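You operate a simulated robot arm through the tools that you are given. There is no shell and no other tool. Be economical: measure what you need, move in short steps, check, and stop when the job is done.

The job below is to be done with a simulated two-armed robot. You get a single attempt, and the scene is never put back.

## Task
Take the lid off the green-banded jar and lay it down on the test table. Take the steel bowl and leave it on the sample sheet. Put the yellow-banded carton on the brown sheet on the top of the belt. Put the small orange-banded carton on the flat grey cover. Put two of the lot cards from the top of the belt on the hopper table. Put one of the green corner guards from the low shelf of the plywood table in the silver wide pan. The order is free. Set down upright: small orange-banded carton, lot card.

It is judged by the outcome, as a careful person would: the job done as asked, and still so three seconds after it is handed in. It fails if anything else is knocked over, pushed out of place, dropped, spilled or broken. Lids that push on must go on centred and level and be pressed home; caps that screw on are set level and turned clockwise until they are tight. Flat cloth is picked up by pressing the open fingertips on it (5 to 10 N) and closing them slowly along it; thin cloth reads only 2 to 8 mm in the jaws.

## Robot
Two 7-joint arms with two-finger parallel grippers on one trunk, on a base that drives. Base frame: it is fixed to the floor where the robot stands at the start and does not move with it; the origin is under the middle of the robot, x ahead of it, y to its left, z up; the surface under the hand at the start is at about z = 0.85. Units: m, degrees, N and s.
The left shoulder is at the start at [0.069, 0.182, 1.111], the right one opposite. With the tool pointing down near the work surface each hand reaches from about 0.3 to 0.74 m from the robot's upright axis, wherever it stands, measured 20 degrees to its own side. Places, roughly: brown sheet (30x22x1 cm) [0.1, -2.9, 0.5]; flat grey cover (22x24x1 cm) [5.8, 0.4, 0.9]; green corner guard (6x6x6 cm) [2.8, -9.8, 0.3]; green-banded jar (6x6x9 cm) [0.5, 0.2, 0.9]; hopper table [3.1, -4.3, 0.8]; lot card [1.25, -3, 0.5]; sample sheet [0.5, 1, 0.75]; small orange-banded carton [2.75, 1.25, 1.25]; steel bowl (12x12x5 cm) [0.7, 1, 0.9]; wide pan (13x13x3 cm) [2.7, -10.4, 0.6]; yellow-banded carton [2, 0, 1]. Payload 3.91 kg a hand.
The TCP of each hand is the grasp point between the finger pads, 0.03 m short of the fingertips. In the tool frame z runs along the fingers and y along their closing line. The gripper opens to 0.11 m. The fingers are 0.02 m wide and 0.01 m thick; the gripper's body (0.048 by 0.112 m) begins 0.055 m behind the TCP.
Orientation is that of the tool frame in the base frame, as a unit quaternion [w, x, y, z]. With the fingers straight down and closing along the base's y, the tool's x points along the base's -x, its y along +y and its z along -z.

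## Interface
- The arms move only by the tool send_rows. It takes "left_targets", "right_targets" or both (then of equal length, played together; a hand with none holds still); each is a list of rows, each a list of 2 entries, a list of its own where there are three numbers: the shift along the tool's x, y, z in units of 40 mm (1.0 is 40 mm), then the turn, a rotation vector about the tool's x, y, z in units of 8 degrees (1.0 is 8 degrees). In form: [[[x, y, z], [rx, ry, rz]], ...]. A call has 1 to 20 rows; each row shifts and turns the commanded pose from where the row before left it, along the tool's axes as they then stand. "left_gripper" and "right_gripper" are, for a hand that has rows, the finger opening in mm, from 0 to 110, set as the call begins (left out, the last holds). A call with a number of a shift or a turn outside -1 to 1 is refused whole. Each row takes 0.2 s and may step no farther than 0.05 m and 8.6 degrees from the row before; otherwise, or with a gripper value out of range, the whole call is refused. Where a pose cannot be reached the arm comes as near as it can. A force on the tool above 40 N (or 10 N above the force at the start of the call, whichever is more), or a blocked arm, ends the call early, and 0.2 s more pass. The fingers move at their own pace (about 0.072 m/s each) and stop on an object; they squeeze with about 27 N. The grip force told is the motor's: it shows also when the fingers shut on nothing. Time passes only in rows, and 0.2 s behind the last, so rows that do not move let the fingers close. It gives the time, the measured TCP pose, the force on the tool (base axes), the opening and the grip force at its end, in the units of the frame above (readings bear some noise), with the torque about the TCP (base axes, N m) and any sound that the robot's microphone picked up, and new pictures: "pictures" is both (left out), scene, wrist or none (wrist: the cameras of the hands that moved).
- Cameras (640 x 400 px; columns grow to the right, rows downward): "scene" is now at [0.2075, 0.0292, 1.3035]; the picture's right is [0.35, -0.94, 0.00], its down [-0.50, -0.19, -0.84] and it looks along [0.79, 0.30, -0.53] (base axes); focal length 225 px, centre (320, 200). "left" rides on the left gripper at [0.073, -0.017, -0.103] in its tool frame; the picture's right is [0.23, 0.97, 0.00], its down [-0.76, 0.18, -0.62] and it looks along [-0.61, 0.14, 0.78] (tool axes); focal length 222 px, centre (320, 200). "right" rides on the right gripper at [0.072, 0.017, -0.103] in its tool frame; the picture's right is [-0.23, 0.97, 0.00], its down [-0.76, -0.18, -0.62] and it looks along [-0.61, -0.14, 0.78] (tool axes); focal length 222 px, centre (320, 200). There is no depth. A picture from a camera that has moved, and an enlarged one, comes with that camera's place and axes in the base frame and with its lens.
- move_column(by): slides the trunk up (or, below 0, down) by that many m; the arms and the scene camera ride with it, the base frame stays. It gives what a move gives, with no picture.
- roll_base(legs): drives the robot by 1 to 6 legs, each [ahead, left, turn to the left] in m, m and degrees, along the robot's own axes; the way and the turn of a leg run together, so that a leg with both is an arc; at most 1.5 m and 180 degrees a leg. The arms and the cameras ride along, it lands a little off, and it stops where it bumps. It gives what a move gives, and a new picture of the scene camera.
- aim_head(pan, tilt): turns the head with the scene camera to pan (to the left, within 80 degrees either way) and tilt (down, from -29 to 69), counted from straight ahead of the robot. It gives what a move gives, and a new picture of the scene camera.
- enlarge(camera, box): a new picture of the part [left, top, right, bottom] of that camera's present view, enlarged. The clock stands still meanwhile.
- job_done(): hands the job in; it is judged then, once.

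Go step by step. Nothing tells you exact positions but the pictures and the camera data: compare them with the known pose of the tool, close in by small moves and look again before you grip or let go. The budget is 196 turns and 260 pictures, counting those below and the enlarged ones. Unless the task says otherwise, let go and move clear before handing in, and close with one line.

The tools are called after "Emit:" as name(argument=value, ...) on one line, values as JSON. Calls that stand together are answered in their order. send_rows: Moves the arms, as the interface text tells. Its arguments: {"type":"object","properties":{"left_targets":{"type":"array"},"left_gripper":{"type":"number"},"right_targets":{"type":"array"},"right_gripper":{"type":"number"},"pictures":{"type":"string","enum":["both","scene","wrist","none"]}},"required":[]} The other tools are called the same way: move_column (by) slides the trunk up or down; roll_base (legs) drives the base; aim_head (pan, tilt) turns the head that bears the scene camera; enlarge (camera, box) takes an enlarged picture of a part of a camera's view; job_done () hands the job in.

At the start:

```text
clock: 0.0
left_ee_pos: [0.4375, 0.4228, 1.2102]
left_tcp_rot: [0.0, -0.001, 1.0, -0.001]
left_force: [0.0, 0.5, 0.6]
left_moment: [0.0, 0.0, -0.03]
left_grip_width: 0.1101
left_grasp_force: 0.1
right_ee_pos: [0.365, 0.0172, 1.1377]
right_tcp_rot: [0.0, 0.0, 1.0, 0.0]
right_force: [0.5, 0.3, -0.1]
right_moment: [0.01, 0.03, -0.02]
right_grip_width: 0.1103
right_grasp_force: 0.0
trunk travel left (down, up): [-0.375, 0.139]
robot x, y, heading: [0.0002, 0.0003, 0.3]
head pan, tilt: [20.4, 32.3]
```

scene: 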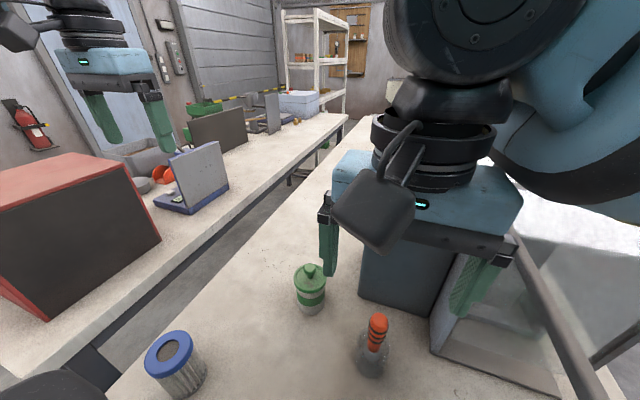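
right: 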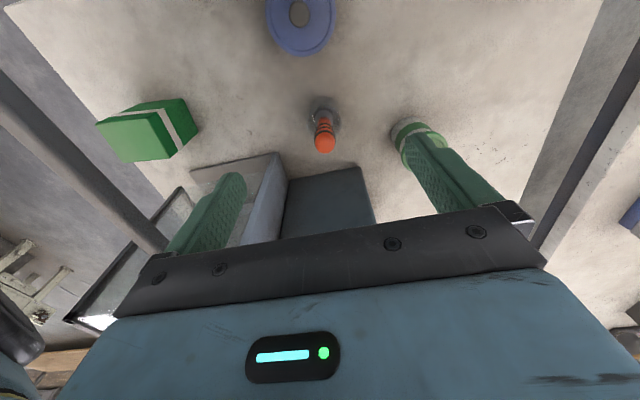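
left: 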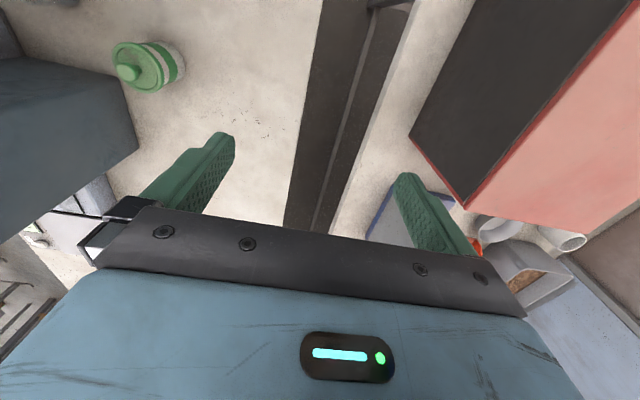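

The jar with the green band and knobbed lid is near (0.48, 0.16) on the table in front of me. I'll look closer at it and at the surroundings.

Emit:
enlarge(camera="left", box=[80, 20, 240, 120])

Emit:
aim_head(pan=60, tilt=25)

```text
4.00 times, centred on (160, 70) of left
camera zoom: at [0.3651, 0.4053, 1.3137], right [-0.23, 0.97, 0.0], down [0.76, 0.18, 0.62], along [0.61, 0.14, -0.78], focal length 888 px, centre (960, 720)
```

zoom: 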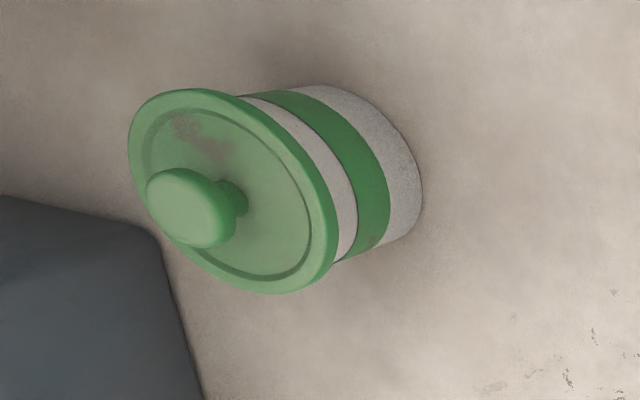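

```text
clock: 1.1
left_ee_pos: [0.438, 0.4234, 1.2106]
left_tcp_rot: [0.0, -0.001, 1.0, 0.0]
left_force: [-0.1, -0.3, 0.7]
left_moment: [0.02, 0.0, -0.02]
left_grip_width: 0.1099
left_grasp_force: 0.0
right_ee_pos: [0.3664, 0.0174, 1.1373]
right_tcp_rot: [0.0, -0.001, 1.0, 0.001]
right_force: [0.0, 0.6, -0.3]
right_moment: [0.04, 0.0, -0.06]
right_grip_width: 0.1098
right_grasp_force: 0.1
trunk travel left (down, up): [-0.375, 0.139]
robot x, y, heading: [0.0011, -0.0003, -0.1]
head pan, tilt: [60.0, 25.0]
camera scene: at [0.1698, 0.0777, 1.3151], right [0.87, -0.5, 0.0], down [-0.21, -0.37, -0.91], along [0.45, 0.78, -0.42], focal length 225 px, centre (320, 200)
```

scene: 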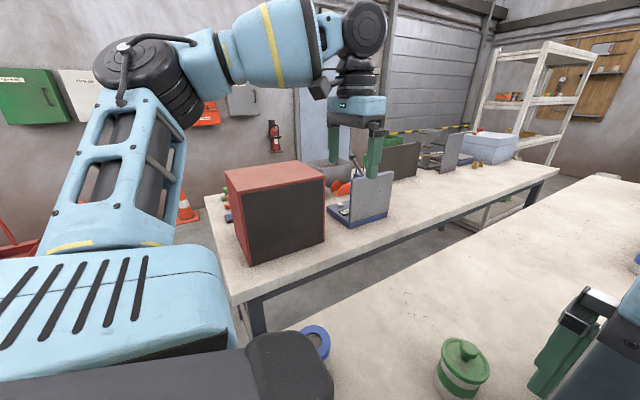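

The jar has a lid with a knob. I'll survey the rest of the room: raise the trunk and look round.

Emit:
move_column(by=0.13)

Emit:
aim_head(pan=-20, tilt=15)

Emit:
aim_head(pan=-75, tilt=15)

Emit:
aim_head(pan=30, tilt=15)

```text
clock: 2.6
left_ee_pos: [0.4389, 0.4226, 1.3393]
left_tcp_rot: [-0.001, -0.001, 1.0, 0.0]
left_force: [-0.6, 0.0, -0.9]
left_moment: [-0.01, -0.01, -0.01]
left_grip_width: 0.1102
left_grasp_force: 0.0
right_ee_pos: [0.3668, 0.0188, 1.2651]
right_tcp_rot: [-0.003, 0.0, 1.0, 0.0]
right_force: [1.0, 0.5, -0.2]
right_moment: [0.0, 0.03, 0.03]
right_grip_width: 0.11
right_grasp_force: 0.1
trunk travel left (down, up): [-0.505, 0.009]
robot x, y, heading: [-0.0017, -0.0015, -0.3]
head pan, tilt: [60.0, 25.0]
```

```text
clock: 4.2
left_ee_pos: [0.4385, 0.4224, 1.3404]
left_tcp_rot: [0.0, -0.001, 1.0, 0.0]
left_force: [0.4, -0.5, -0.8]
left_moment: [0.02, -0.02, -0.03]
left_grip_width: 0.11
left_grasp_force: 0.1
right_ee_pos: [0.3635, 0.0179, 1.2661]
right_tcp_rot: [0.0, 0.0, 1.0, 0.0]
right_force: [0.4, 0.5, -0.1]
right_moment: [-0.01, 0.0, 0.01]
right_grip_width: 0.1097
right_grasp_force: 0.0
trunk travel left (down, up): [-0.505, 0.009]
robot x, y, heading: [-0.0005, 0.0029, 0.3]
head pan, tilt: [-20.0, 15.0]
camera scene: at [0.1103, -0.0339, 1.4843], right [-0.34, -0.94, 0.0], down [-0.24, 0.09, -0.97], along [0.91, -0.33, -0.26], focal length 225 px, centre (320, 200)
```

scene: 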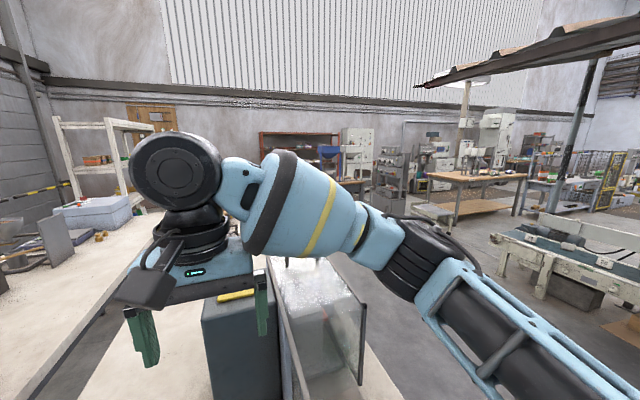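

```text
clock: 5.4
left_ee_pos: [0.4376, 0.4219, 1.3401]
left_tcp_rot: [0.0, -0.001, 1.0, 0.0]
left_force: [-0.3, 0.6, -0.6]
left_moment: [-0.01, -0.01, -0.01]
left_grip_width: 0.1099
left_grasp_force: 0.1
right_ee_pos: [0.3655, 0.0175, 1.2671]
right_tcp_rot: [0.0, 0.0, 1.0, 0.001]
right_force: [-0.5, -0.4, -0.4]
right_moment: [-0.02, 0.0, 0.01]
right_grip_width: 0.11
right_grasp_force: 0.0
trunk travel left (down, up): [-0.505, 0.009]
robot x, y, heading: [0.0005, -0.0005, 0.0]
head pan, tilt: [-75.0, 15.0]
camera scene: at [0.0468, -0.0922, 1.4843], right [-0.97, -0.26, 0.0], down [-0.07, 0.25, -0.97], along [0.25, -0.93, -0.26], focal length 225 px, centre (320, 200)
```

scene: 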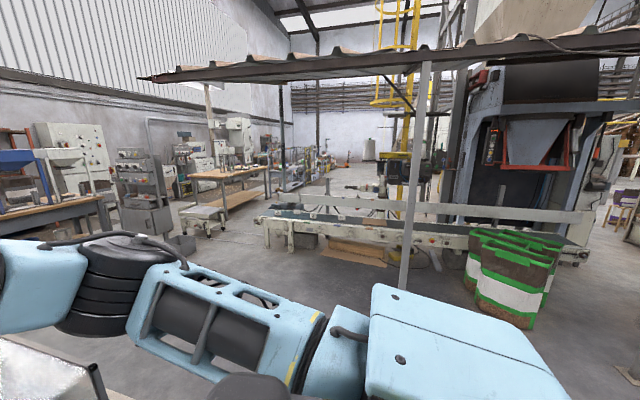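

```text
clock: 7.2
left_ee_pos: [0.4375, 0.4223, 1.3413]
left_tcp_rot: [0.0, -0.001, 1.0, 0.001]
left_force: [0.1, 0.5, -0.3]
left_moment: [0.01, 0.05, 0.02]
left_grip_width: 0.11
left_grasp_force: 0.0
right_ee_pos: [0.366, 0.0175, 1.2672]
right_tcp_rot: [0.0, 0.0, 1.0, 0.0]
right_force: [-0.8, -0.1, -0.1]
right_moment: [0.03, 0.02, 0.0]
right_grip_width: 0.1101
right_grasp_force: 0.0
trunk travel left (down, up): [-0.505, 0.009]
robot x, y, heading: [-0.0001, 0.0025, -0.3]
head pan, tilt: [30.0, 15.0]
camera scene: at [0.1034, 0.0446, 1.4843], right [0.5, -0.87, 0.0], down [-0.22, -0.13, -0.97], along [0.84, 0.48, -0.26], focal length 225 px, centre (320, 200)
```

scene: 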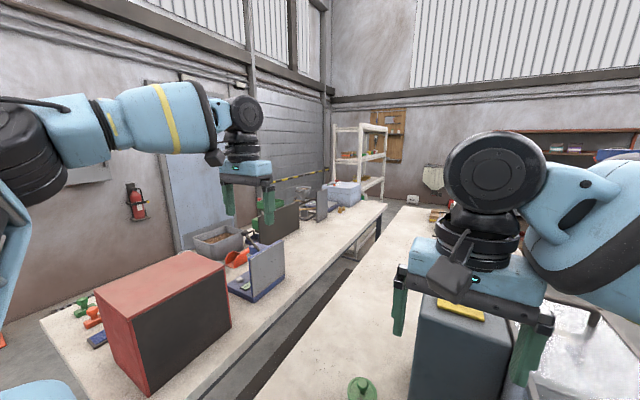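

The jar table in front of me should be the test table. I'll move the right hand aside and bring the left hand over the jar for a closer look.

Emit:
send_rows(right_targets=[[[0, -1, 0], [0, 0, 0]], [[0, -1, 0], [0, 0, 0]], [[0, -1, 0], [0, 0, 0]], [[0, -1, 0], [0, 0, 0]], [[0, 0, 0], [0, 0, 0]], [[0, 0, 0], [0, 0, 0]], [[0, 0, 0], [0, 0, 0]]], left_targets=[[[-0.17, -0.98, 0.7], [0, 0, 0]], [[-0.17, -0.98, 0.7], [0, 0, 0]], [[-0.17, -0.98, 0.7], [0, 0, 0]], [[-0.17, -0.98, 0.7], [0, 0, 0]], [[-0.17, -0.98, 0.7], [0, 0, 0]], [[-0.17, -0.98, 0.7], [0, 0, 0]], [[-0.17, -0.98, 0.7], [0, 0, 0]]], left_gripper=50)

Emit:
aim_head(pan=18, tilt=50)

```text
clock: 8.8
left_ee_pos: [0.4792, 0.1584, 1.1432]
left_tcp_rot: [0.001, -0.001, 1.0, 0.0]
left_force: [-0.9, 0.6, -0.9]
left_moment: [-0.02, -0.02, -0.02]
left_grip_width: 0.0501
left_grasp_force: 0.0
left hand out of reach, approached as far as the arm can: row 7
right_ee_pos: [0.3644, -0.1411, 1.267]
right_tcp_rot: [-0.001, 0.0, 1.0, 0.0]
right_force: [-0.8, -0.6, 0.4]
right_moment: [0.01, -0.01, 0.01]
right_grip_width: 0.1102
right_grasp_force: 0.0
trunk travel left (down, up): [-0.505, 0.009]
robot x, y, heading: [0.0015, 0.0016, -0.1]
head pan, tilt: [30.0, 15.0]
camera scene: at [0.1043, 0.0446, 1.4842], right [0.5, -0.87, 0.0], down [-0.22, -0.13, -0.97], along [0.84, 0.48, -0.26], focal length 225 px, centre (320, 200)
camera right: at [0.2924, -0.1258, 1.3704], right [0.23, 0.97, 0.0], down [0.76, -0.18, 0.62], along [0.61, -0.14, -0.78], focal length 222 px, centre (320, 200)
camera left: at [0.4065, 0.1424, 1.2464], right [-0.23, 0.97, 0.0], down [0.76, 0.18, 0.62], along [0.61, 0.14, -0.78], focal length 222 px, centre (320, 200)
```

scene: 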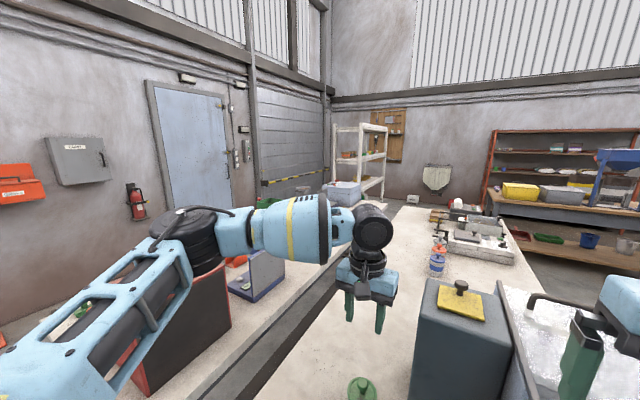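
right: 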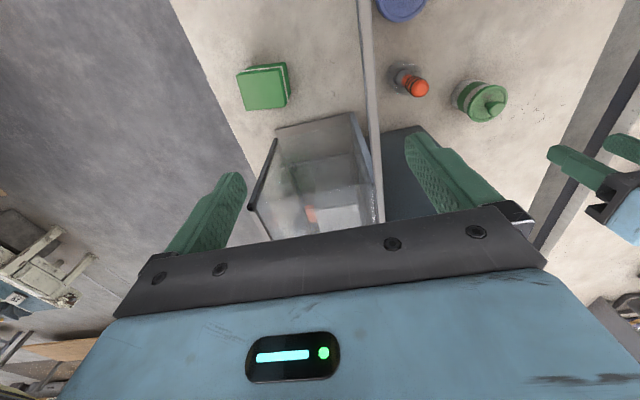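
left: 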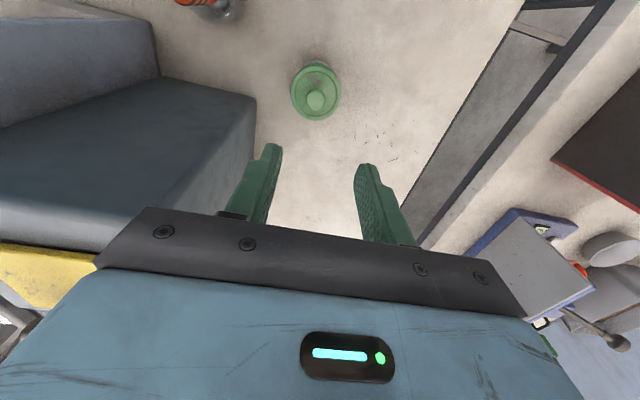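

```text
clock: 9.8
left_ee_pos: [0.4783, 0.1599, 1.145]
left_tcp_rot: [0.001, -0.001, 1.0, -0.001]
left_force: [0.0, 0.0, 0.1]
left_moment: [0.02, -0.03, -0.01]
left_grip_width: 0.0504
left_grasp_force: 0.0
right_ee_pos: [0.3635, -0.1418, 1.2675]
right_tcp_rot: [0.0, 0.0, 1.0, 0.0]
right_force: [0.4, -0.2, -0.2]
right_moment: [0.04, -0.01, -0.01]
right_grip_width: 0.1101
right_grasp_force: 0.0
trunk travel left (down, up): [-0.505, 0.009]
robot x, y, heading: [-0.0019, 0.0005, -0.1]
head pan, tilt: [18.0, 50.0]
camera scene: at [0.0958, 0.0218, 1.4307], right [0.31, -0.95, 0.0], down [-0.73, -0.24, -0.64], along [0.61, 0.2, -0.77], focal length 225 px, centre (320, 200)
```

scene: 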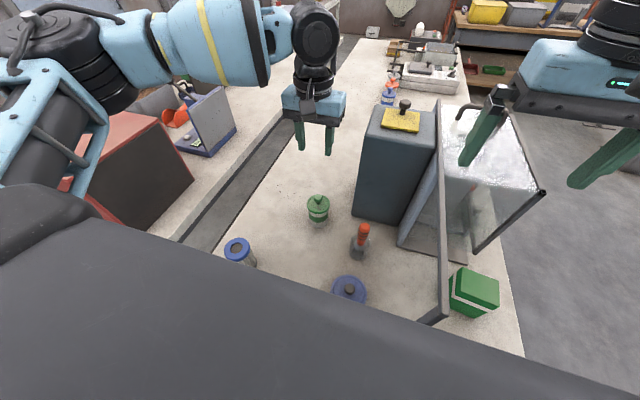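

The knob is at about (0.486, 0.154). I'll lower the left hand above it.

Emit:
send_rows(left_targets=[[[-0.05, -0.05, 0.9], [0, 0, 0]], [[-0.05, -0.05, 0.9], [0, 0, 0]], [[-0.05, -0.03, 0.9], [0, 0, 0]], [[0, 0, 0.9], [0, 0, 0]], [[0, 0, 0], [0, 0, 0]]])

```text
clock: 11.0
left_ee_pos: [0.4663, 0.1797, 1.0081]
left_tcp_rot: [0.001, 0.0, 1.0, 0.0]
left_force: [-0.4, 0.3, -0.7]
left_moment: [-0.01, 0.01, -0.03]
left_grip_width: 0.0499
left_grasp_force: 0.0
left hand out of reach, approached as far as the arm can: row 1, 2, 3, 4
right_ee_pos: [0.3641, -0.142, 1.2661]
right_tcp_rot: [0.0, -0.001, 1.0, -0.001]
right_force: [-0.1, -0.5, 0.4]
right_moment: [-0.02, -0.01, 0.04]
right_grip_width: 0.11
right_grasp_force: 0.1
trunk travel left (down, up): [-0.505, 0.009]
robot x, y, heading: [0.0022, -0.0012, 0.3]
head pan, tilt: [18.0, 50.0]
camera scene: at [0.0955, 0.0216, 1.4307], right [0.31, -0.95, 0.0], down [-0.73, -0.24, -0.64], along [0.61, 0.2, -0.77], focal length 225 px, centre (320, 200)
camera left: at [0.3947, 0.1622, 1.112], right [-0.23, 0.97, 0.0], down [0.76, 0.18, 0.62], along [0.61, 0.14, -0.78], focal length 222 px, centre (320, 200)
```

scene: 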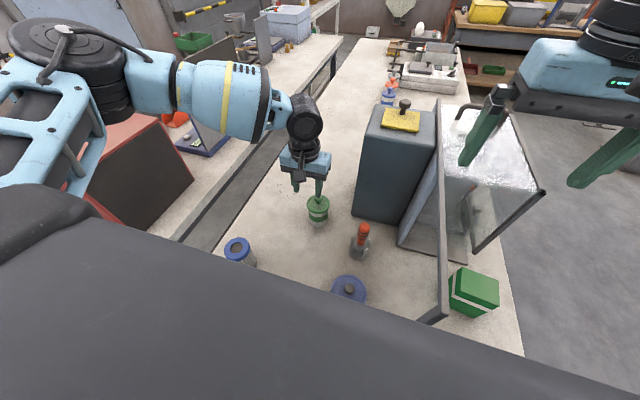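
left: 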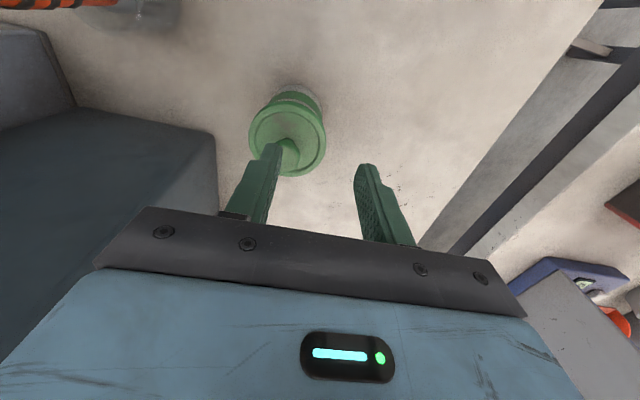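

The left arm can't reach in with the trunk this high. I'll raise both hands relative to the trunk and lower the trunk.

Emit:
send_rows(right_targets=[[[0, 0, -0.8], [0, 0, 0]], [[0, 0, -0.8], [0, 0, 0]], [[0, 0, -0.8], [0, 0, 0]], [[0, 0, -0.8], [0, 0, 0]]], left_targets=[[[0, 0, -1], [0, 0, 0]], [[0, 0, -1], [0, 0, 0]], [[0, 0, -1], [0, 0, 0]], [[0, 0, -0.4], [0, 0, 0]]], pictures="none")

Emit:
move_column(by=-0.13)

Emit:
send_rows(left_targets=[[[-0.3, -0.3, 0], [0, 0, 0]], [[-0.2, -0.3, 0], [0, 0, 0]]], pictures="wrist")

```text
clock: 12.0
left_ee_pos: [0.4646, 0.1777, 1.1434]
left_tcp_rot: [0.0, 0.0, 1.0, 0.0]
left_force: [-0.7, 0.3, 0.0]
left_moment: [0.03, -0.01, 0.0]
left_grip_width: 0.0502
left_grasp_force: 0.1
right_ee_pos: [0.3624, -0.1403, 1.3968]
right_tcp_rot: [0.001, -0.001, 1.0, 0.0]
right_force: [0.3, 0.5, -0.3]
right_moment: [0.01, -0.04, 0.0]
right_grip_width: 0.1101
right_grasp_force: 0.0
trunk travel left (down, up): [-0.505, 0.009]
robot x, y, heading: [-0.0023, 0.005, -0.1]
head pan, tilt: [18.0, 50.0]
```

```text
clock: 13.3
left_ee_pos: [0.4666, 0.1768, 1.0235]
left_tcp_rot: [-0.005, 0.0, 1.0, 0.0]
left_force: [-0.1, -0.2, -0.5]
left_moment: [-0.01, 0.0, -0.02]
left_grip_width: 0.05
left_grasp_force: 0.1
right_ee_pos: [0.373, -0.1462, 1.2745]
right_tcp_rot: [-0.009, 0.004, 1.0, 0.0]
right_force: [2.8, -5.2, -2.3]
right_moment: [0.52, 0.04, 0.33]
right_grip_width: 0.11
right_grasp_force: 0.1
trunk travel left (down, up): [-0.392, 0.123]
robot x, y, heading: [0.0019, 0.0013, 0.1]
head pan, tilt: [18.0, 50.0]
stopped: the force on the tool passed its limit at 46 N (the readings are from after the stop); the commanded pose is now the measured one
```

```text
clock: 13.9
left_ee_pos: [0.4876, 0.1545, 1.0236]
left_tcp_rot: [-0.006, -0.001, 1.0, 0.0]
left_force: [-0.1, -0.7, -0.1]
left_moment: [0.02, -0.02, -0.01]
left_grip_width: 0.0502
left_grasp_force: 0.0
right_ee_pos: [0.3718, -0.146, 1.2759]
right_tcp_rot: [-0.008, 0.005, 1.0, 0.001]
right_force: [6.7, -7.7, -2.2]
right_moment: [0.82, 0.46, 0.47]
right_grip_width: 0.1102
right_grasp_force: 0.1
trunk travel left (down, up): [-0.392, 0.123]
robot x, y, heading: [0.0001, -0.0027, -0.0]
head pan, tilt: [18.0, 50.0]
camera left: at [0.4159, 0.1372, 1.1277], right [-0.23, 0.97, 0.0], down [0.77, 0.18, 0.61], along [0.6, 0.14, -0.79], focal length 222 px, centre (320, 200)
```

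left: 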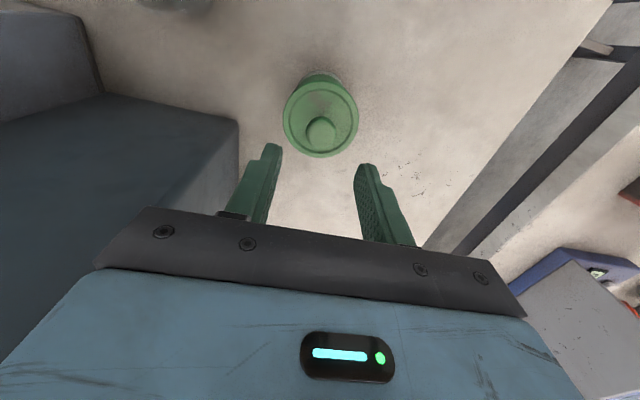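

The right hand touched something on the way down. I must see what it is.

Emit:
aim_head(pan=-30, tilt=40)

Emit:
enlarge(camera="right", box=[0, 0, 640, 400])

```text
clock: 15.0
left_ee_pos: [0.4861, 0.1548, 1.0251]
left_tcp_rot: [-0.007, -0.001, 1.0, 0.0]
left_force: [0.0, 0.0, 0.3]
left_moment: [0.02, 0.01, -0.01]
left_grip_width: 0.0502
left_grasp_force: 0.0
right_ee_pos: [0.3718, -0.1467, 1.2768]
right_tcp_rot: [-0.007, 0.002, 1.0, 0.003]
right_force: [4.5, -51.7, 28.6]
right_moment: [7.14, 3.03, 4.42]
right_grip_width: 0.1102
right_grasp_force: 0.2
trunk travel left (down, up): [-0.392, 0.123]
robot x, y, heading: [-0.0014, 0.0027, -0.0]
head pan, tilt: [-30.0, 40.0]
camera scene: at [0.1959, 0.0224, 1.3046], right [0.3, -0.95, 0.0], down [-0.66, -0.21, -0.72], along [0.69, 0.21, -0.69], focal length 225 px, centre (320, 200)
```

scene: 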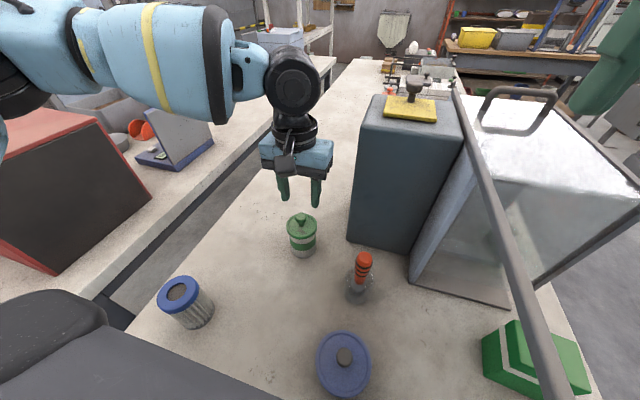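

```text
1.00 times, centred on (320, 200) of right (not enlarged: the box is as wide or as high as the picture)
camera zoom: at [0.3013, -0.1308, 1.3827], right [0.23, 0.97, 0.0], down [0.77, -0.18, 0.61], along [0.59, -0.14, -0.79], focal length 222 px, centre (320, 200)
```

zoom: 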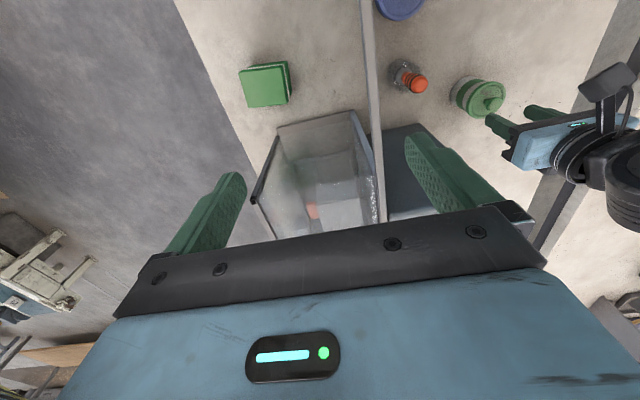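

The head pan was blocked by the right arm itself. I'll turn the head back and bring the right hand back to its original safe pose.

Emit:
aim_head(pan=35, tilt=45)

Emit:
send_rows(right_targets=[[[0, 0.8, 0.5], [0, 0, 0]], [[0, 0.9, 0.7], [0, 0, 0]], [[0, 0.9, 0.7], [0, 0, 0]], [[0, 0.9, 0.7], [0, 0, 0]], [[0, 0, 0.8], [0, 0, 0]]])

```text
clock: 16.4
left_ee_pos: [0.4871, 0.1547, 1.0248]
left_tcp_rot: [-0.007, -0.001, 1.0, -0.001]
left_force: [-0.2, 0.1, -0.2]
left_moment: [0.01, 0.02, 0.01]
left_grip_width: 0.0501
left_grasp_force: 0.1
right_ee_pos: [0.3709, -0.1444, 1.276]
right_tcp_rot: [-0.008, 0.003, 1.0, 0.0]
right_force: [0.3, -1.1, 0.0]
right_moment: [0.02, -0.01, 0.01]
right_grip_width: 0.1097
right_grasp_force: 0.1
trunk travel left (down, up): [-0.392, 0.123]
robot x, y, heading: [0.0005, -0.002, -0.1]
head pan, tilt: [35.0, 45.0]
camera scene: at [0.1841, 0.0446, 1.303], right [0.57, -0.82, 0.0], down [-0.58, -0.41, -0.71], along [0.58, 0.41, -0.71], focal length 225 px, centre (320, 200)
```

scene: 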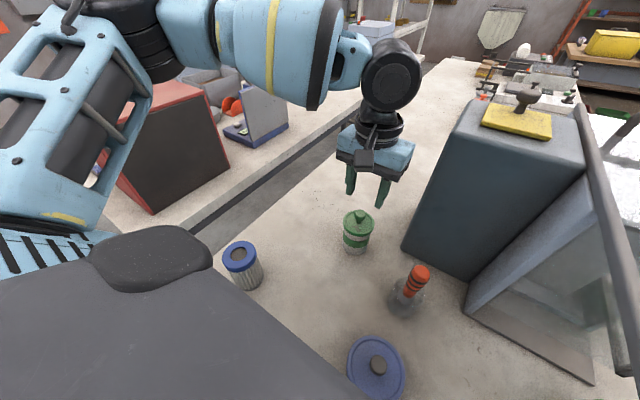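

```text
clock: 16.9
left_ee_pos: [0.4876, 0.1548, 1.0228]
left_tcp_rot: [-0.007, 0.0, 1.0, 0.001]
left_force: [-0.5, 0.2, 0.2]
left_moment: [-0.01, -0.02, -0.02]
left_grip_width: 0.0501
left_grasp_force: 0.0
right_ee_pos: [0.3736, -0.1068, 1.2518]
right_tcp_rot: [-0.01, 0.005, 1.0, 0.007]
right_force: [4.4, -9.7, 0.3]
right_moment: [1.13, 0.56, 0.66]
right_grip_width: 0.1099
right_grasp_force: 0.2
trunk travel left (down, up): [-0.392, 0.123]
robot x, y, heading: [-0.0021, 0.0031, 0.1]
head pan, tilt: [35.0, 45.0]
stopped in row 2 (right hand): the force on the tool passed its limit at 68 N (the readings are from after the stop); the commanded pose is now the measured one
camera scene: at [0.1835, 0.0464, 1.3026], right [0.59, -0.81, 0.0], down [-0.57, -0.42, -0.7], along [0.57, 0.42, -0.71], focal length 225 px, centre (320, 200)
camera right: at [0.3032, -0.0902, 1.3574], right [0.24, 0.97, 0.01], down [0.77, -0.19, 0.6], along [0.59, -0.14, -0.8], focal length 222 px, centre (320, 200)
```

scene: 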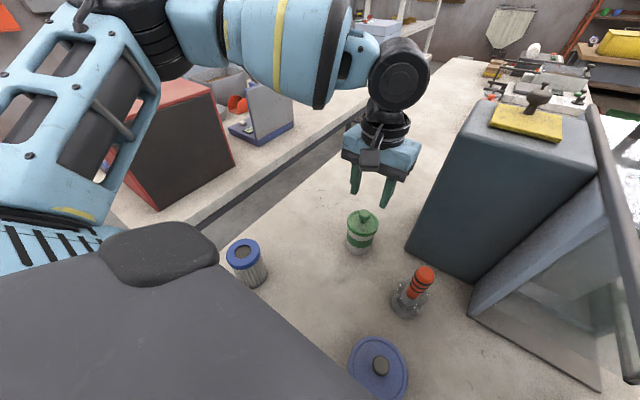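
right: 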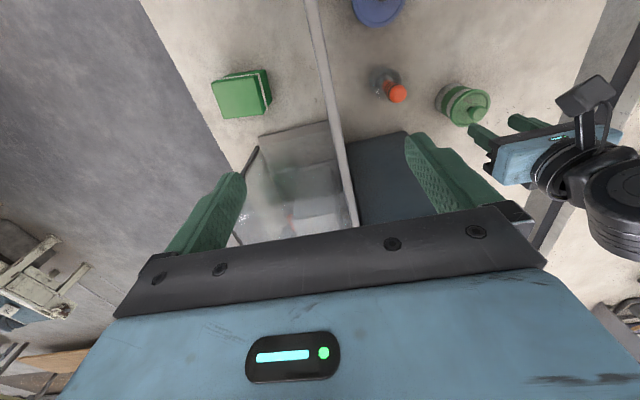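

The right wrist rubs against the head. I'll take the right hand forward first, then left and down to the pose it had at first.

Emit:
send_rows(right_targets=[[[-0.8, -0.3, 0.0], [0, 0, 0]], [[-0.8, 0, 0], [0, 0, 0]], [[0, 0.8, 0.5], [0, 0, 0]], [[0, 0.9, 0.7], [0, 0, 0]], [[0, 0.9, 0.7], [0, 0, 0]], [[0, 0, 0.8], [0, 0, 0]], [[0.6, 0, 0.4], [0, 0, 0]], [[0.6, 0, 0], [0, 0, 0]]], pictures="wrist")

Emit:
move_column(by=-0.01)

```text
clock: 18.1
left_ee_pos: [0.4865, 0.154, 1.0233]
left_tcp_rot: [-0.006, -0.001, 1.0, 0.001]
left_force: [-0.1, -0.2, -0.1]
left_moment: [0.03, 0.0, -0.01]
left_grip_width: 0.0504
left_grasp_force: 0.0
right_ee_pos: [0.438, -0.0244, 1.1829]
right_tcp_rot: [-0.008, 0.007, 1.0, -0.001]
right_force: [0.5, 0.0, 5.6]
right_moment: [-0.43, -0.08, 0.01]
right_grip_width: 0.11
right_grasp_force: 0.0
trunk travel left (down, up): [-0.392, 0.123]
robot x, y, heading: [-0.0008, 0.0006, -0.0]
head pan, tilt: [35.0, 45.0]
stopped in row 6 (right hand): the force on the tool passed its limit at 55 N (the readings are from after the stop); the commanded pose is now the measured one
camera right: at [0.3674, -0.0067, 1.2889], right [0.24, 0.97, 0.0], down [0.77, -0.19, 0.61], along [0.59, -0.15, -0.79], focal length 222 px, centre (320, 200)
```

right: 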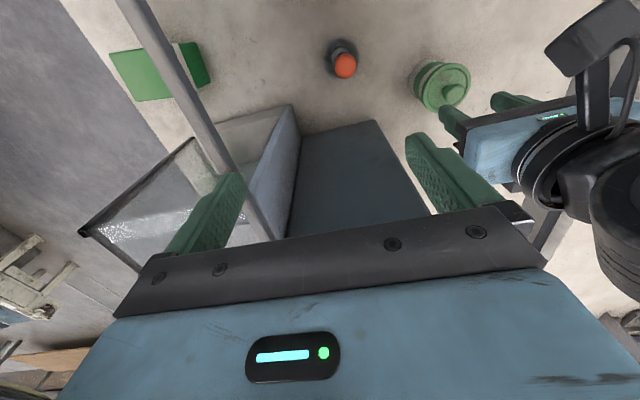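

```text
clock: 18.5
left_ee_pos: [0.4869, 0.1553, 1.0184]
left_tcp_rot: [-0.008, -0.001, 1.0, 0.0]
left_force: [0.7, -0.5, 0.0]
left_moment: [-0.03, -0.04, 0.01]
left_grip_width: 0.0501
left_grasp_force: 0.1
right_ee_pos: [0.4378, -0.0256, 1.1851]
right_tcp_rot: [-0.004, 0.006, 1.0, 0.002]
right_force: [-4.7, 0.8, 7.5]
right_moment: [-0.37, 0.09, -0.24]
right_grip_width: 0.1092
right_grasp_force: 0.1
trunk travel left (down, up): [-0.387, 0.127]
robot x, y, heading: [-0.0017, 0.0024, 0.2]
head pan, tilt: [35.0, 45.0]
stopped: the force on the tool passed its limit at 54 N (the readings are from after the stop); the commanded pose is now the measured one
```

The right finger came down on the hood's rail. I'll lift off it, shift left, then go down.

Emit:
send_rows(right_targets=[[[0, 0, -0.7], [0, 0, 0]], [[0.3, 0.8, 0], [0, 0, 0]], [[0.5, 0.5, 0], [0, 0, 0]], [[0.5, 0, 0.7], [0, 0, 0]], [[0.5, 0, 0.9], [0, 0, 0]]])

```text
clock: 19.7
left_ee_pos: [0.4867, 0.1554, 1.0174]
left_tcp_rot: [-0.006, -0.001, 1.0, 0.0]
left_force: [-0.7, 0.0, 0.2]
left_moment: [-0.01, 0.05, -0.01]
left_grip_width: 0.0502
left_grasp_force: 0.0
right_ee_pos: [0.3634, 0.028, 1.1474]
right_tcp_rot: [-0.003, 0.008, 1.0, 0.002]
right_force: [0.0, 0.4, 0.1]
right_moment: [0.0, 0.02, 0.01]
right_grip_width: 0.1102
right_grasp_force: 0.0
trunk travel left (down, up): [-0.387, 0.127]
robot x, y, heading: [-0.003, 0.0016, -0.1]
head pan, tilt: [35.0, 45.0]
camera scene: at [0.186, 0.0448, 1.2981], right [0.57, -0.82, 0.0], down [-0.58, -0.41, -0.71], along [0.58, 0.41, -0.71], focal length 225 px, centre (320, 200)
camera right: at [0.293, 0.0459, 1.2507], right [0.24, 0.97, 0.0], down [0.76, -0.19, 0.62], along [0.6, -0.15, -0.79], focal length 222 px, centre (320, 200)
```

scene: 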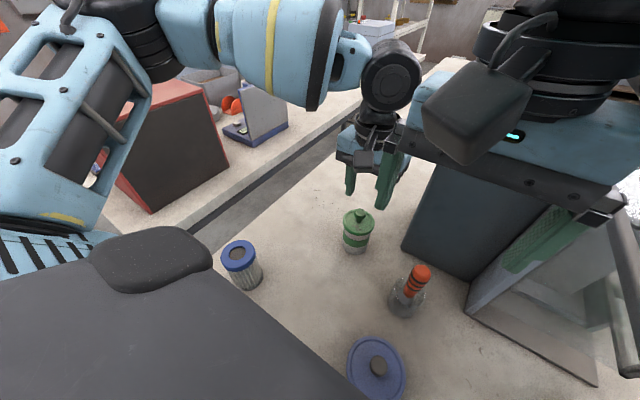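
right: 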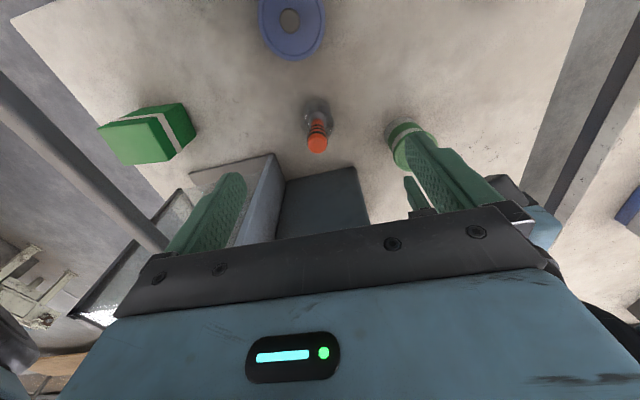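

The right hand is in its original place. Now lower the left hand to just around the knob.

Emit:
send_rows(left_targets=[[[0, 0, 0.6], [0, 0, 0]], [[0.05, 0, 0.5], [0, 0, 0]], [[0, 0, 0], [0, 0, 0]]], left_gripper=50)

Emit:
enlarge(camera="left", box=[220, 60, 420, 260])

Emit:
enlarge(camera="scene", box=[300, 130, 440, 270])

```text
clock: 20.5
left_ee_pos: [0.4837, 0.1537, 0.9757]
left_tcp_rot: [-0.007, -0.001, 1.0, -0.001]
left_force: [-0.4, 0.9, -0.1]
left_moment: [0.03, -0.02, -0.01]
left_grip_width: 0.0501
left_grasp_force: 0.1
right_ee_pos: [0.3649, 0.0284, 1.1464]
right_tcp_rot: [-0.004, 0.008, 1.0, 0.002]
right_force: [0.8, -0.3, -0.2]
right_moment: [-0.01, -0.04, 0.0]
right_grip_width: 0.1097
right_grasp_force: 0.1
trunk travel left (down, up): [-0.387, 0.127]
robot x, y, heading: [-0.0005, -0.0003, 0.1]
head pan, tilt: [35.0, 45.0]
camera scene: at [0.1859, 0.0446, 1.2981], right [0.57, -0.82, 0.0], down [-0.58, -0.41, -0.71], along [0.58, 0.41, -0.71], focal length 225 px, centre (320, 200)
camera left: at [0.4123, 0.1374, 1.0794], right [-0.23, 0.97, 0.0], down [0.77, 0.18, 0.61], along [0.6, 0.14, -0.79], focal length 222 px, centre (320, 200)
```

scene: 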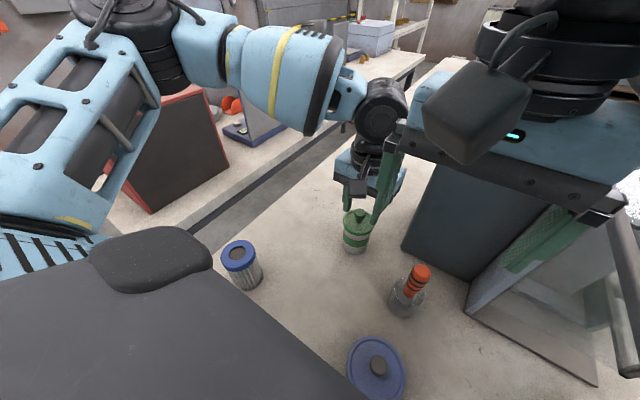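
left: 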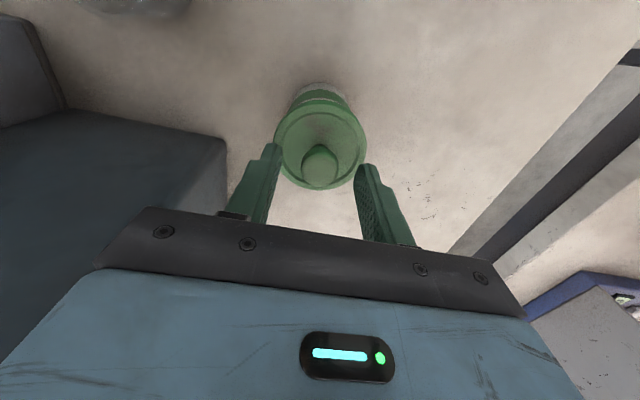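

```text
2.00 times, centred on (320, 160) of left
camera zoom: at [0.4123, 0.1374, 1.0794], right [-0.23, 0.97, 0.0], down [0.77, 0.18, 0.61], along [0.6, 0.14, -0.79], focal length 444 px, centre (320, 280)
```

zoom: 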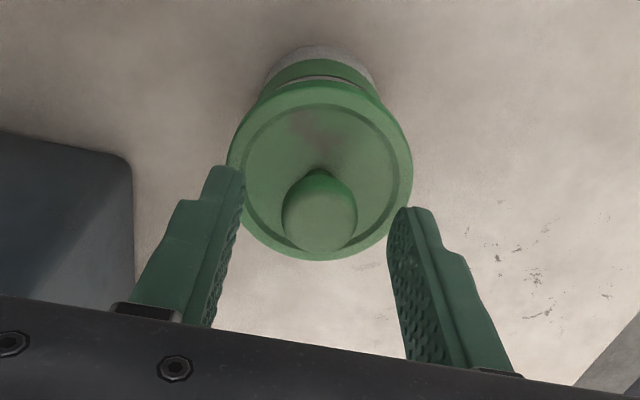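

```text
2.86 times, centred on (370, 200) of scene
camera zoom: at [0.1859, 0.0446, 1.2981], right [0.57, -0.82, 0.0], down [-0.58, -0.41, -0.71], along [0.58, 0.41, -0.71], focal length 644 px, centre (177, 200)
```

zoom: 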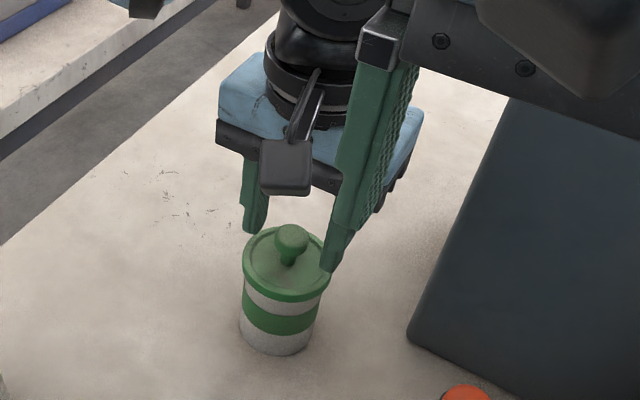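

Aligned on the knob. I'll lower further and close on it.

Emit:
send_rows(left_targets=[[[0, 0, 0.3], [0, 0, 0]], [[0, 0, 0.2], [0, 0, 0]], [[0, 0, 0], [0, 0, 0]]], left_gripper=50, pictures="none")

Emit:
send_rows(left_targets=[[[0, 0, 0], [0, 0, 0]], [[0, 0, 0], [0, 0, 0]], [[0, 0, 0], [0, 0, 0]]], left_gripper=0, pictures="wrist")

Emit:
enlarge(camera="scene", box=[300, 130, 440, 270])

```text
clock: 21.1
left_ee_pos: [0.4845, 0.1538, 0.9666]
left_tcp_rot: [0.0, -0.002, 1.0, -0.002]
left_force: [-10.0, 5.4, 22.5]
left_moment: [0.43, 0.42, 0.07]
left_grip_width: 0.05
left_grasp_force: 0.1
right_ee_pos: [0.3631, 0.0293, 1.1486]
right_tcp_rot: [-0.003, 0.007, 1.0, 0.003]
right_force: [0.2, 0.7, -0.6]
right_moment: [-0.01, 0.06, -0.01]
right_grip_width: 0.1097
right_grasp_force: 0.1
trunk travel left (down, up): [-0.387, 0.127]
robot x, y, heading: [0.0041, -0.0024, 0.3]
head pan, tilt: [35.0, 45.0]
stopped in row 2 (left hand): the force on the tool passed its limit at 48 N (the readings are from after the stop); the commanded pose is now the measured one
```

```text
clock: 21.9
left_ee_pos: [0.4857, 0.1539, 0.9654]
left_tcp_rot: [0.002, -0.001, 1.0, -0.003]
left_force: [0.1, 6.2, 36.3]
left_moment: [0.23, 0.08, 0.0]
left_grip_width: 0.0224
left_grasp_force: 26.8
right_ee_pos: [0.3627, 0.0286, 1.1469]
right_tcp_rot: [-0.003, 0.007, 1.0, 0.002]
right_force: [-0.1, -0.6, 0.9]
right_moment: [-0.03, 0.02, -0.01]
right_grip_width: 0.1098
right_grasp_force: 0.1
trunk travel left (down, up): [-0.387, 0.127]
robot x, y, heading: [0.0014, -0.0011, -0.1]
head pan, tilt: [35.0, 45.0]
camera left: at [0.4121, 0.1368, 1.0689], right [-0.23, 0.97, -0.01], down [0.76, 0.18, 0.63], along [0.61, 0.14, -0.78], focal length 222 px, centre (320, 200)
```

left: 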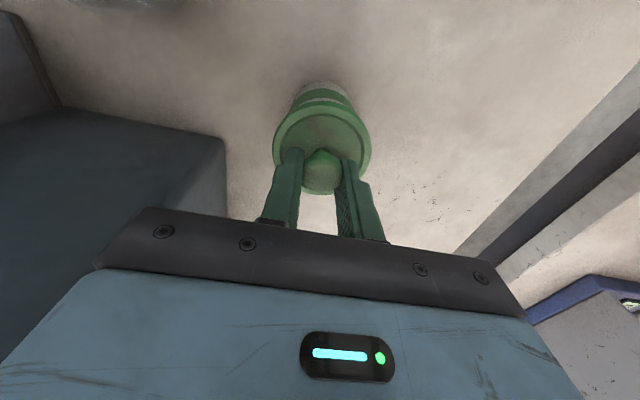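

```text
2.86 times, centred on (370, 200) of scene
camera zoom: at [0.1834, 0.0447, 1.2987], right [0.57, -0.82, 0.0], down [-0.58, -0.41, -0.71], along [0.58, 0.41, -0.71], focal length 644 px, centre (177, 200)
```

zoom: 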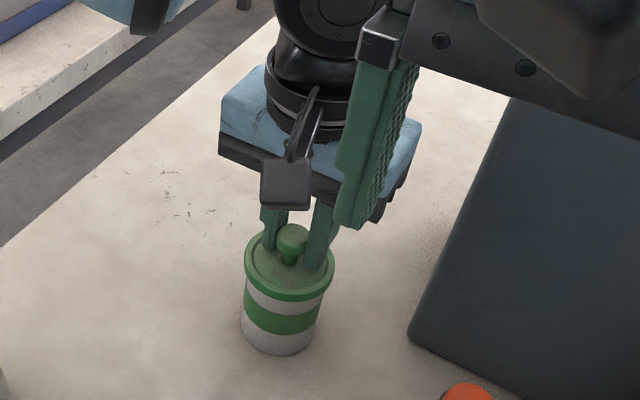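

Knob is gripped (22 mm). Lift slowly and see if the lid comes off alone.

Emit:
send_rows(left_targets=[[[0, 0, -0.2], [0, 0, 0]], [[0, 0, -0.2], [0, 0, 0]], [[0, 0, -0.2], [0, 0, 0]], [[0, 0, 0], [0, 0, 0]]], pictures="wrist")

Emit:
enlarge(camera="scene", box=[300, 130, 440, 270])

```text
clock: 22.9
left_ee_pos: [0.4848, 0.1533, 0.9857]
left_tcp_rot: [-0.001, -0.001, 1.0, -0.001]
left_force: [0.3, -0.8, 0.1]
left_moment: [0.01, 0.02, 0.02]
left_grip_width: 0.0226
left_grasp_force: 27.4
right_ee_pos: [0.3636, 0.029, 1.1467]
right_tcp_rot: [-0.004, 0.007, 1.0, 0.001]
right_force: [-0.3, 0.3, -1.0]
right_moment: [-0.01, -0.01, 0.0]
right_grip_width: 0.1099
right_grasp_force: 0.1
trunk travel left (down, up): [-0.387, 0.127]
robot x, y, heading: [-0.0026, -0.0061, 0.2]
head pan, tilt: [35.0, 45.0]
heard: snap
camera left: at [0.413, 0.1366, 1.0899], right [-0.23, 0.97, 0.0], down [0.76, 0.18, 0.62], along [0.6, 0.14, -0.78], focal length 222 px, centre (320, 200)
```

left: 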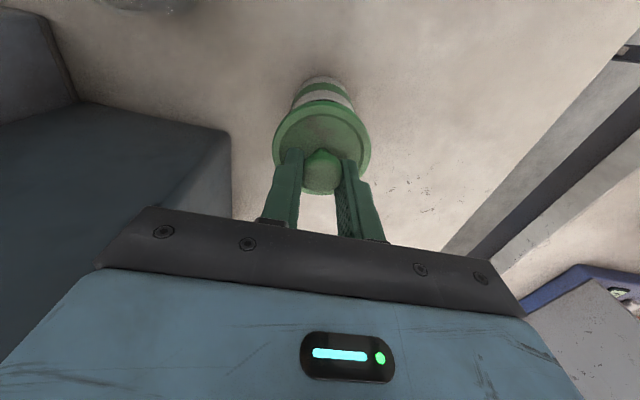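

```text
2.86 times, centred on (370, 200) of scene
camera zoom: at [0.1858, 0.0449, 1.2981], right [0.57, -0.82, 0.0], down [-0.58, -0.41, -0.71], along [0.58, 0.41, -0.71], focal length 644 px, centre (177, 200)
```

zoom: 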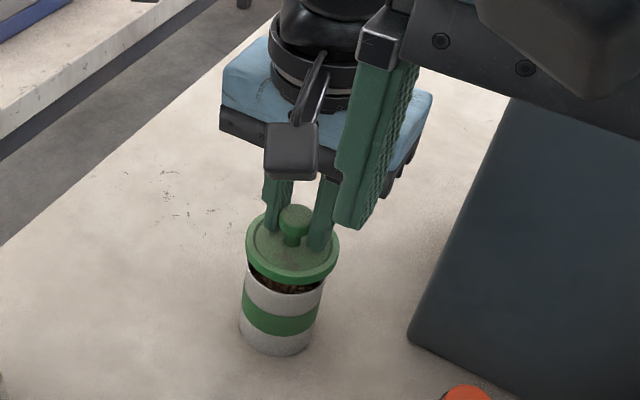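

The lid snapped free and the jar stands. I'll carry it to a free spot around (0.57, 0.26) on this table.

Emit:
send_rows(left_targets=[[[0, 0, -0.8], [0, 0, 0]], [[0, 0, -0.7], [0, 0, 0]], [[-0.7, 0.9, 0], [0, 0, 0]], [[-0.7, 0.9, 0], [0, 0, 0]], [[-0.7, 0.9, 0], [0, 0, 0]], [[0, 0, 0.9], [0, 0, 0]], [[0, 0, 0.9], [0, 0, 0]], [[0, 0, 0.9], [0, 0, 0]], [[0, 0, 0], [0, 0, 0]]])

```text
clock: 24.9
left_ee_pos: [0.5708, 0.2619, 0.9398]
left_tcp_rot: [-0.001, -0.001, 1.0, -0.002]
left_force: [-0.9, 0.3, -0.1]
left_moment: [-0.01, 0.01, 0.01]
left_grip_width: 0.0225
left_grasp_force: 26.5
right_ee_pos: [0.3629, 0.0282, 1.1472]
right_tcp_rot: [-0.003, 0.007, 1.0, 0.002]
right_force: [0.4, -0.7, -0.3]
right_moment: [-0.03, -0.01, -0.02]
right_grip_width: 0.1099
right_grasp_force: 0.0
trunk travel left (down, up): [-0.387, 0.127]
robot x, y, heading: [0.0013, 0.0015, 0.1]
head pan, tilt: [35.0, 45.0]
camera scene: at [0.1855, 0.0448, 1.2982], right [0.57, -0.82, 0.0], down [-0.58, -0.41, -0.71], along [0.58, 0.41, -0.71], focal length 225 px, centre (320, 200)
camera left: at [0.4991, 0.2448, 1.0434], right [-0.23, 0.97, 0.0], down [0.76, 0.18, 0.62], along [0.61, 0.14, -0.78], focal length 222 px, centre (320, 200)
```

scene: 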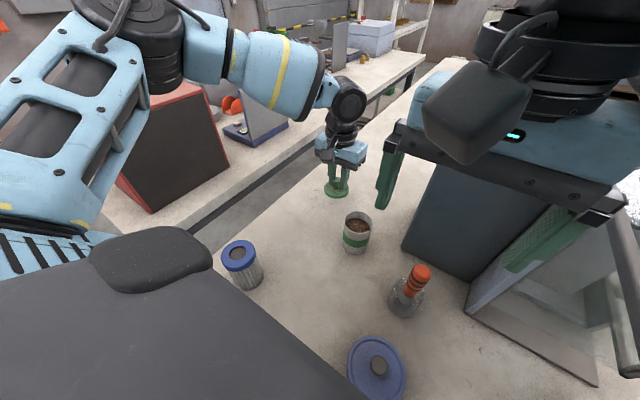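
left: 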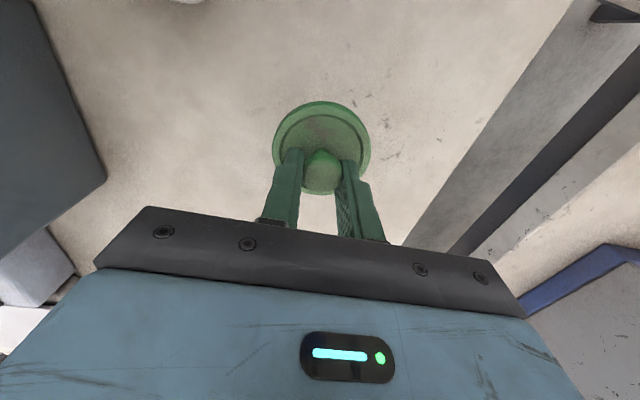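

Free spot below the lid. Lower in small steps to contact, then release.

Emit:
send_rows(left_targets=[[[0, 0, 0.4], [0, 0, 0]], [[0, 0, 0.2], [0, 0, 0]], [[0, 0, 0.2], [0, 0, 0]], [[0, 0, 0.15], [0, 0, 0]], [[0, 0, 0.15], [0, 0, 0]], [[0, 0, 0.15], [0, 0, 0]], [[0, 0, 0.15], [0, 0, 0]], [[0, 0, 0.15], [0, 0, 0]]], pictures="wrist")

```text
clock: 26.6
left_ee_pos: [0.5728, 0.2619, 0.8894]
left_tcp_rot: [0.005, -0.003, 1.0, -0.002]
left_force: [-7.9, 1.5, 20.8]
left_moment: [0.2, 0.58, 0.08]
left_grip_width: 0.0225
left_grasp_force: 26.9
right_ee_pos: [0.3636, 0.03, 1.1478]
right_tcp_rot: [-0.004, 0.007, 1.0, 0.002]
right_force: [0.3, -0.7, -0.3]
right_moment: [0.01, 0.08, 0.0]
right_grip_width: 0.1102
right_grasp_force: 0.1
trunk travel left (down, up): [-0.387, 0.127]
robot x, y, heading: [-0.0008, -0.0013, -0.1]
head pan, tilt: [35.0, 45.0]
stopped in row 8 (left hand): the force on the tool passed its limit at 47 N (the readings are from after the stop); the commanded pose is now the measured one
camera left: at [0.4986, 0.2448, 0.9918], right [-0.23, 0.97, -0.01], down [0.75, 0.19, 0.63], along [0.61, 0.14, -0.78], focal length 222 px, centre (320, 200)
```

left: 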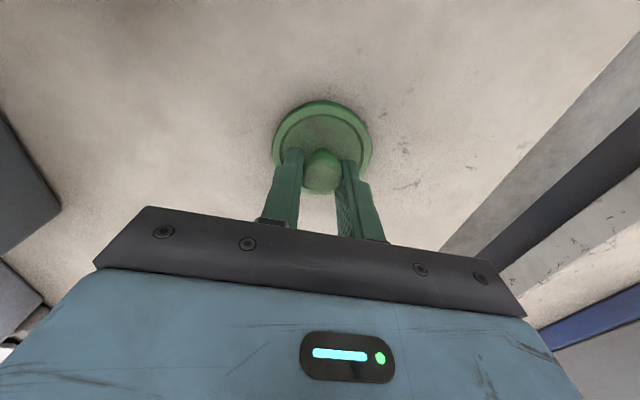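

Emit:
send_rows(left_targets=[[[0, 0, -0.1], [0, 0, 0]], [[0, 0, 0], [0, 0, 0]], [[0, 0, 0], [0, 0, 0]]], left_gripper=50, pictures="none")

Emit:
send_rows(left_targets=[[[0, 0, -0.7], [0, 0, 0]], [[0, 0, -1], [0, 0, 0]], [[0, 0, -1], [0, 0, 0]], [[0, 0, -1], [0, 0, 0]], [[0, 0, -1], [0, 0, 0]], [[0, 0, -1], [0, 0, 0]], [[0, 0, -1], [0, 0, 0]]])

```text
clock: 27.4
left_ee_pos: [0.5724, 0.2629, 0.8893]
left_tcp_rot: [0.004, -0.003, 1.0, -0.002]
left_force: [0.0, -1.3, 2.1]
left_moment: [0.06, -0.01, -0.02]
left_grip_width: 0.0495
left_grasp_force: 0.1
right_ee_pos: [0.3653, 0.0278, 1.1464]
right_tcp_rot: [-0.004, 0.008, 1.0, 0.002]
right_force: [0.7, -0.8, 1.0]
right_moment: [-0.01, -0.02, 0.01]
right_grip_width: 0.1098
right_grasp_force: 0.0
trunk travel left (down, up): [-0.387, 0.127]
robot x, y, heading: [0.0039, -0.0008, 0.0]
head pan, tilt: [35.0, 45.0]
```

```text
clock: 29.0
left_ee_pos: [0.5705, 0.2641, 1.1593]
left_tcp_rot: [0.003, -0.003, 1.0, -0.002]
left_force: [0.2, -0.1, 0.3]
left_moment: [-0.02, 0.01, 0.04]
left_grip_width: 0.0501
left_grasp_force: 0.1
right_ee_pos: [0.3653, 0.03, 1.1465]
right_tcp_rot: [-0.003, 0.008, 1.0, 0.002]
right_force: [-0.3, 0.2, -1.1]
right_moment: [-0.01, -0.01, 0.01]
right_grip_width: 0.11
right_grasp_force: 0.0
trunk travel left (down, up): [-0.387, 0.127]
robot x, y, heading: [-0.0027, 0.0027, 0.1]
head pan, tilt: [35.0, 45.0]
camera scene: at [0.1858, 0.045, 1.2981], right [0.57, -0.82, 0.0], down [-0.58, -0.41, -0.71], along [0.58, 0.41, -0.71], focal length 225 px, centre (320, 200)
camera left: at [0.4975, 0.248, 1.2618], right [-0.23, 0.97, -0.01], down [0.76, 0.18, 0.63], along [0.61, 0.14, -0.78], focal length 222 px, centre (320, 200)
```

scene: 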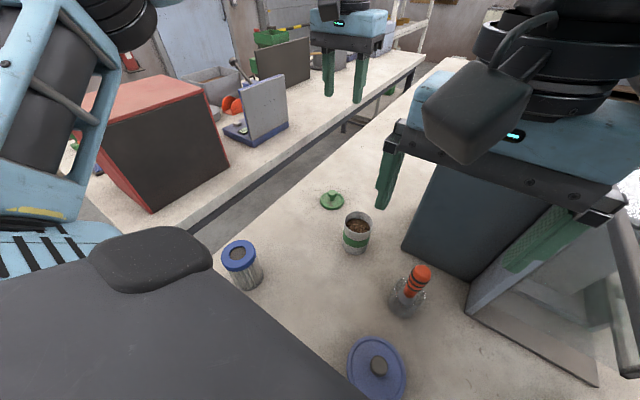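
left: 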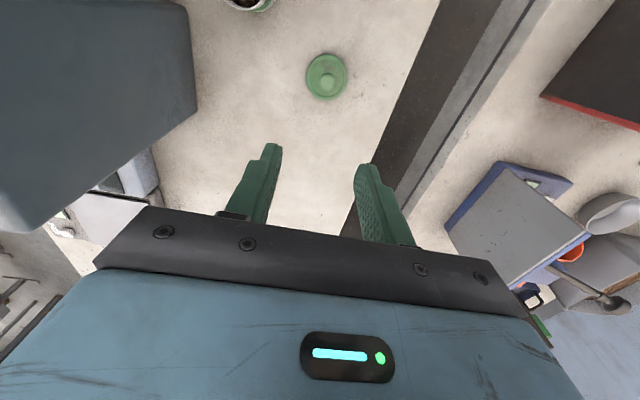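

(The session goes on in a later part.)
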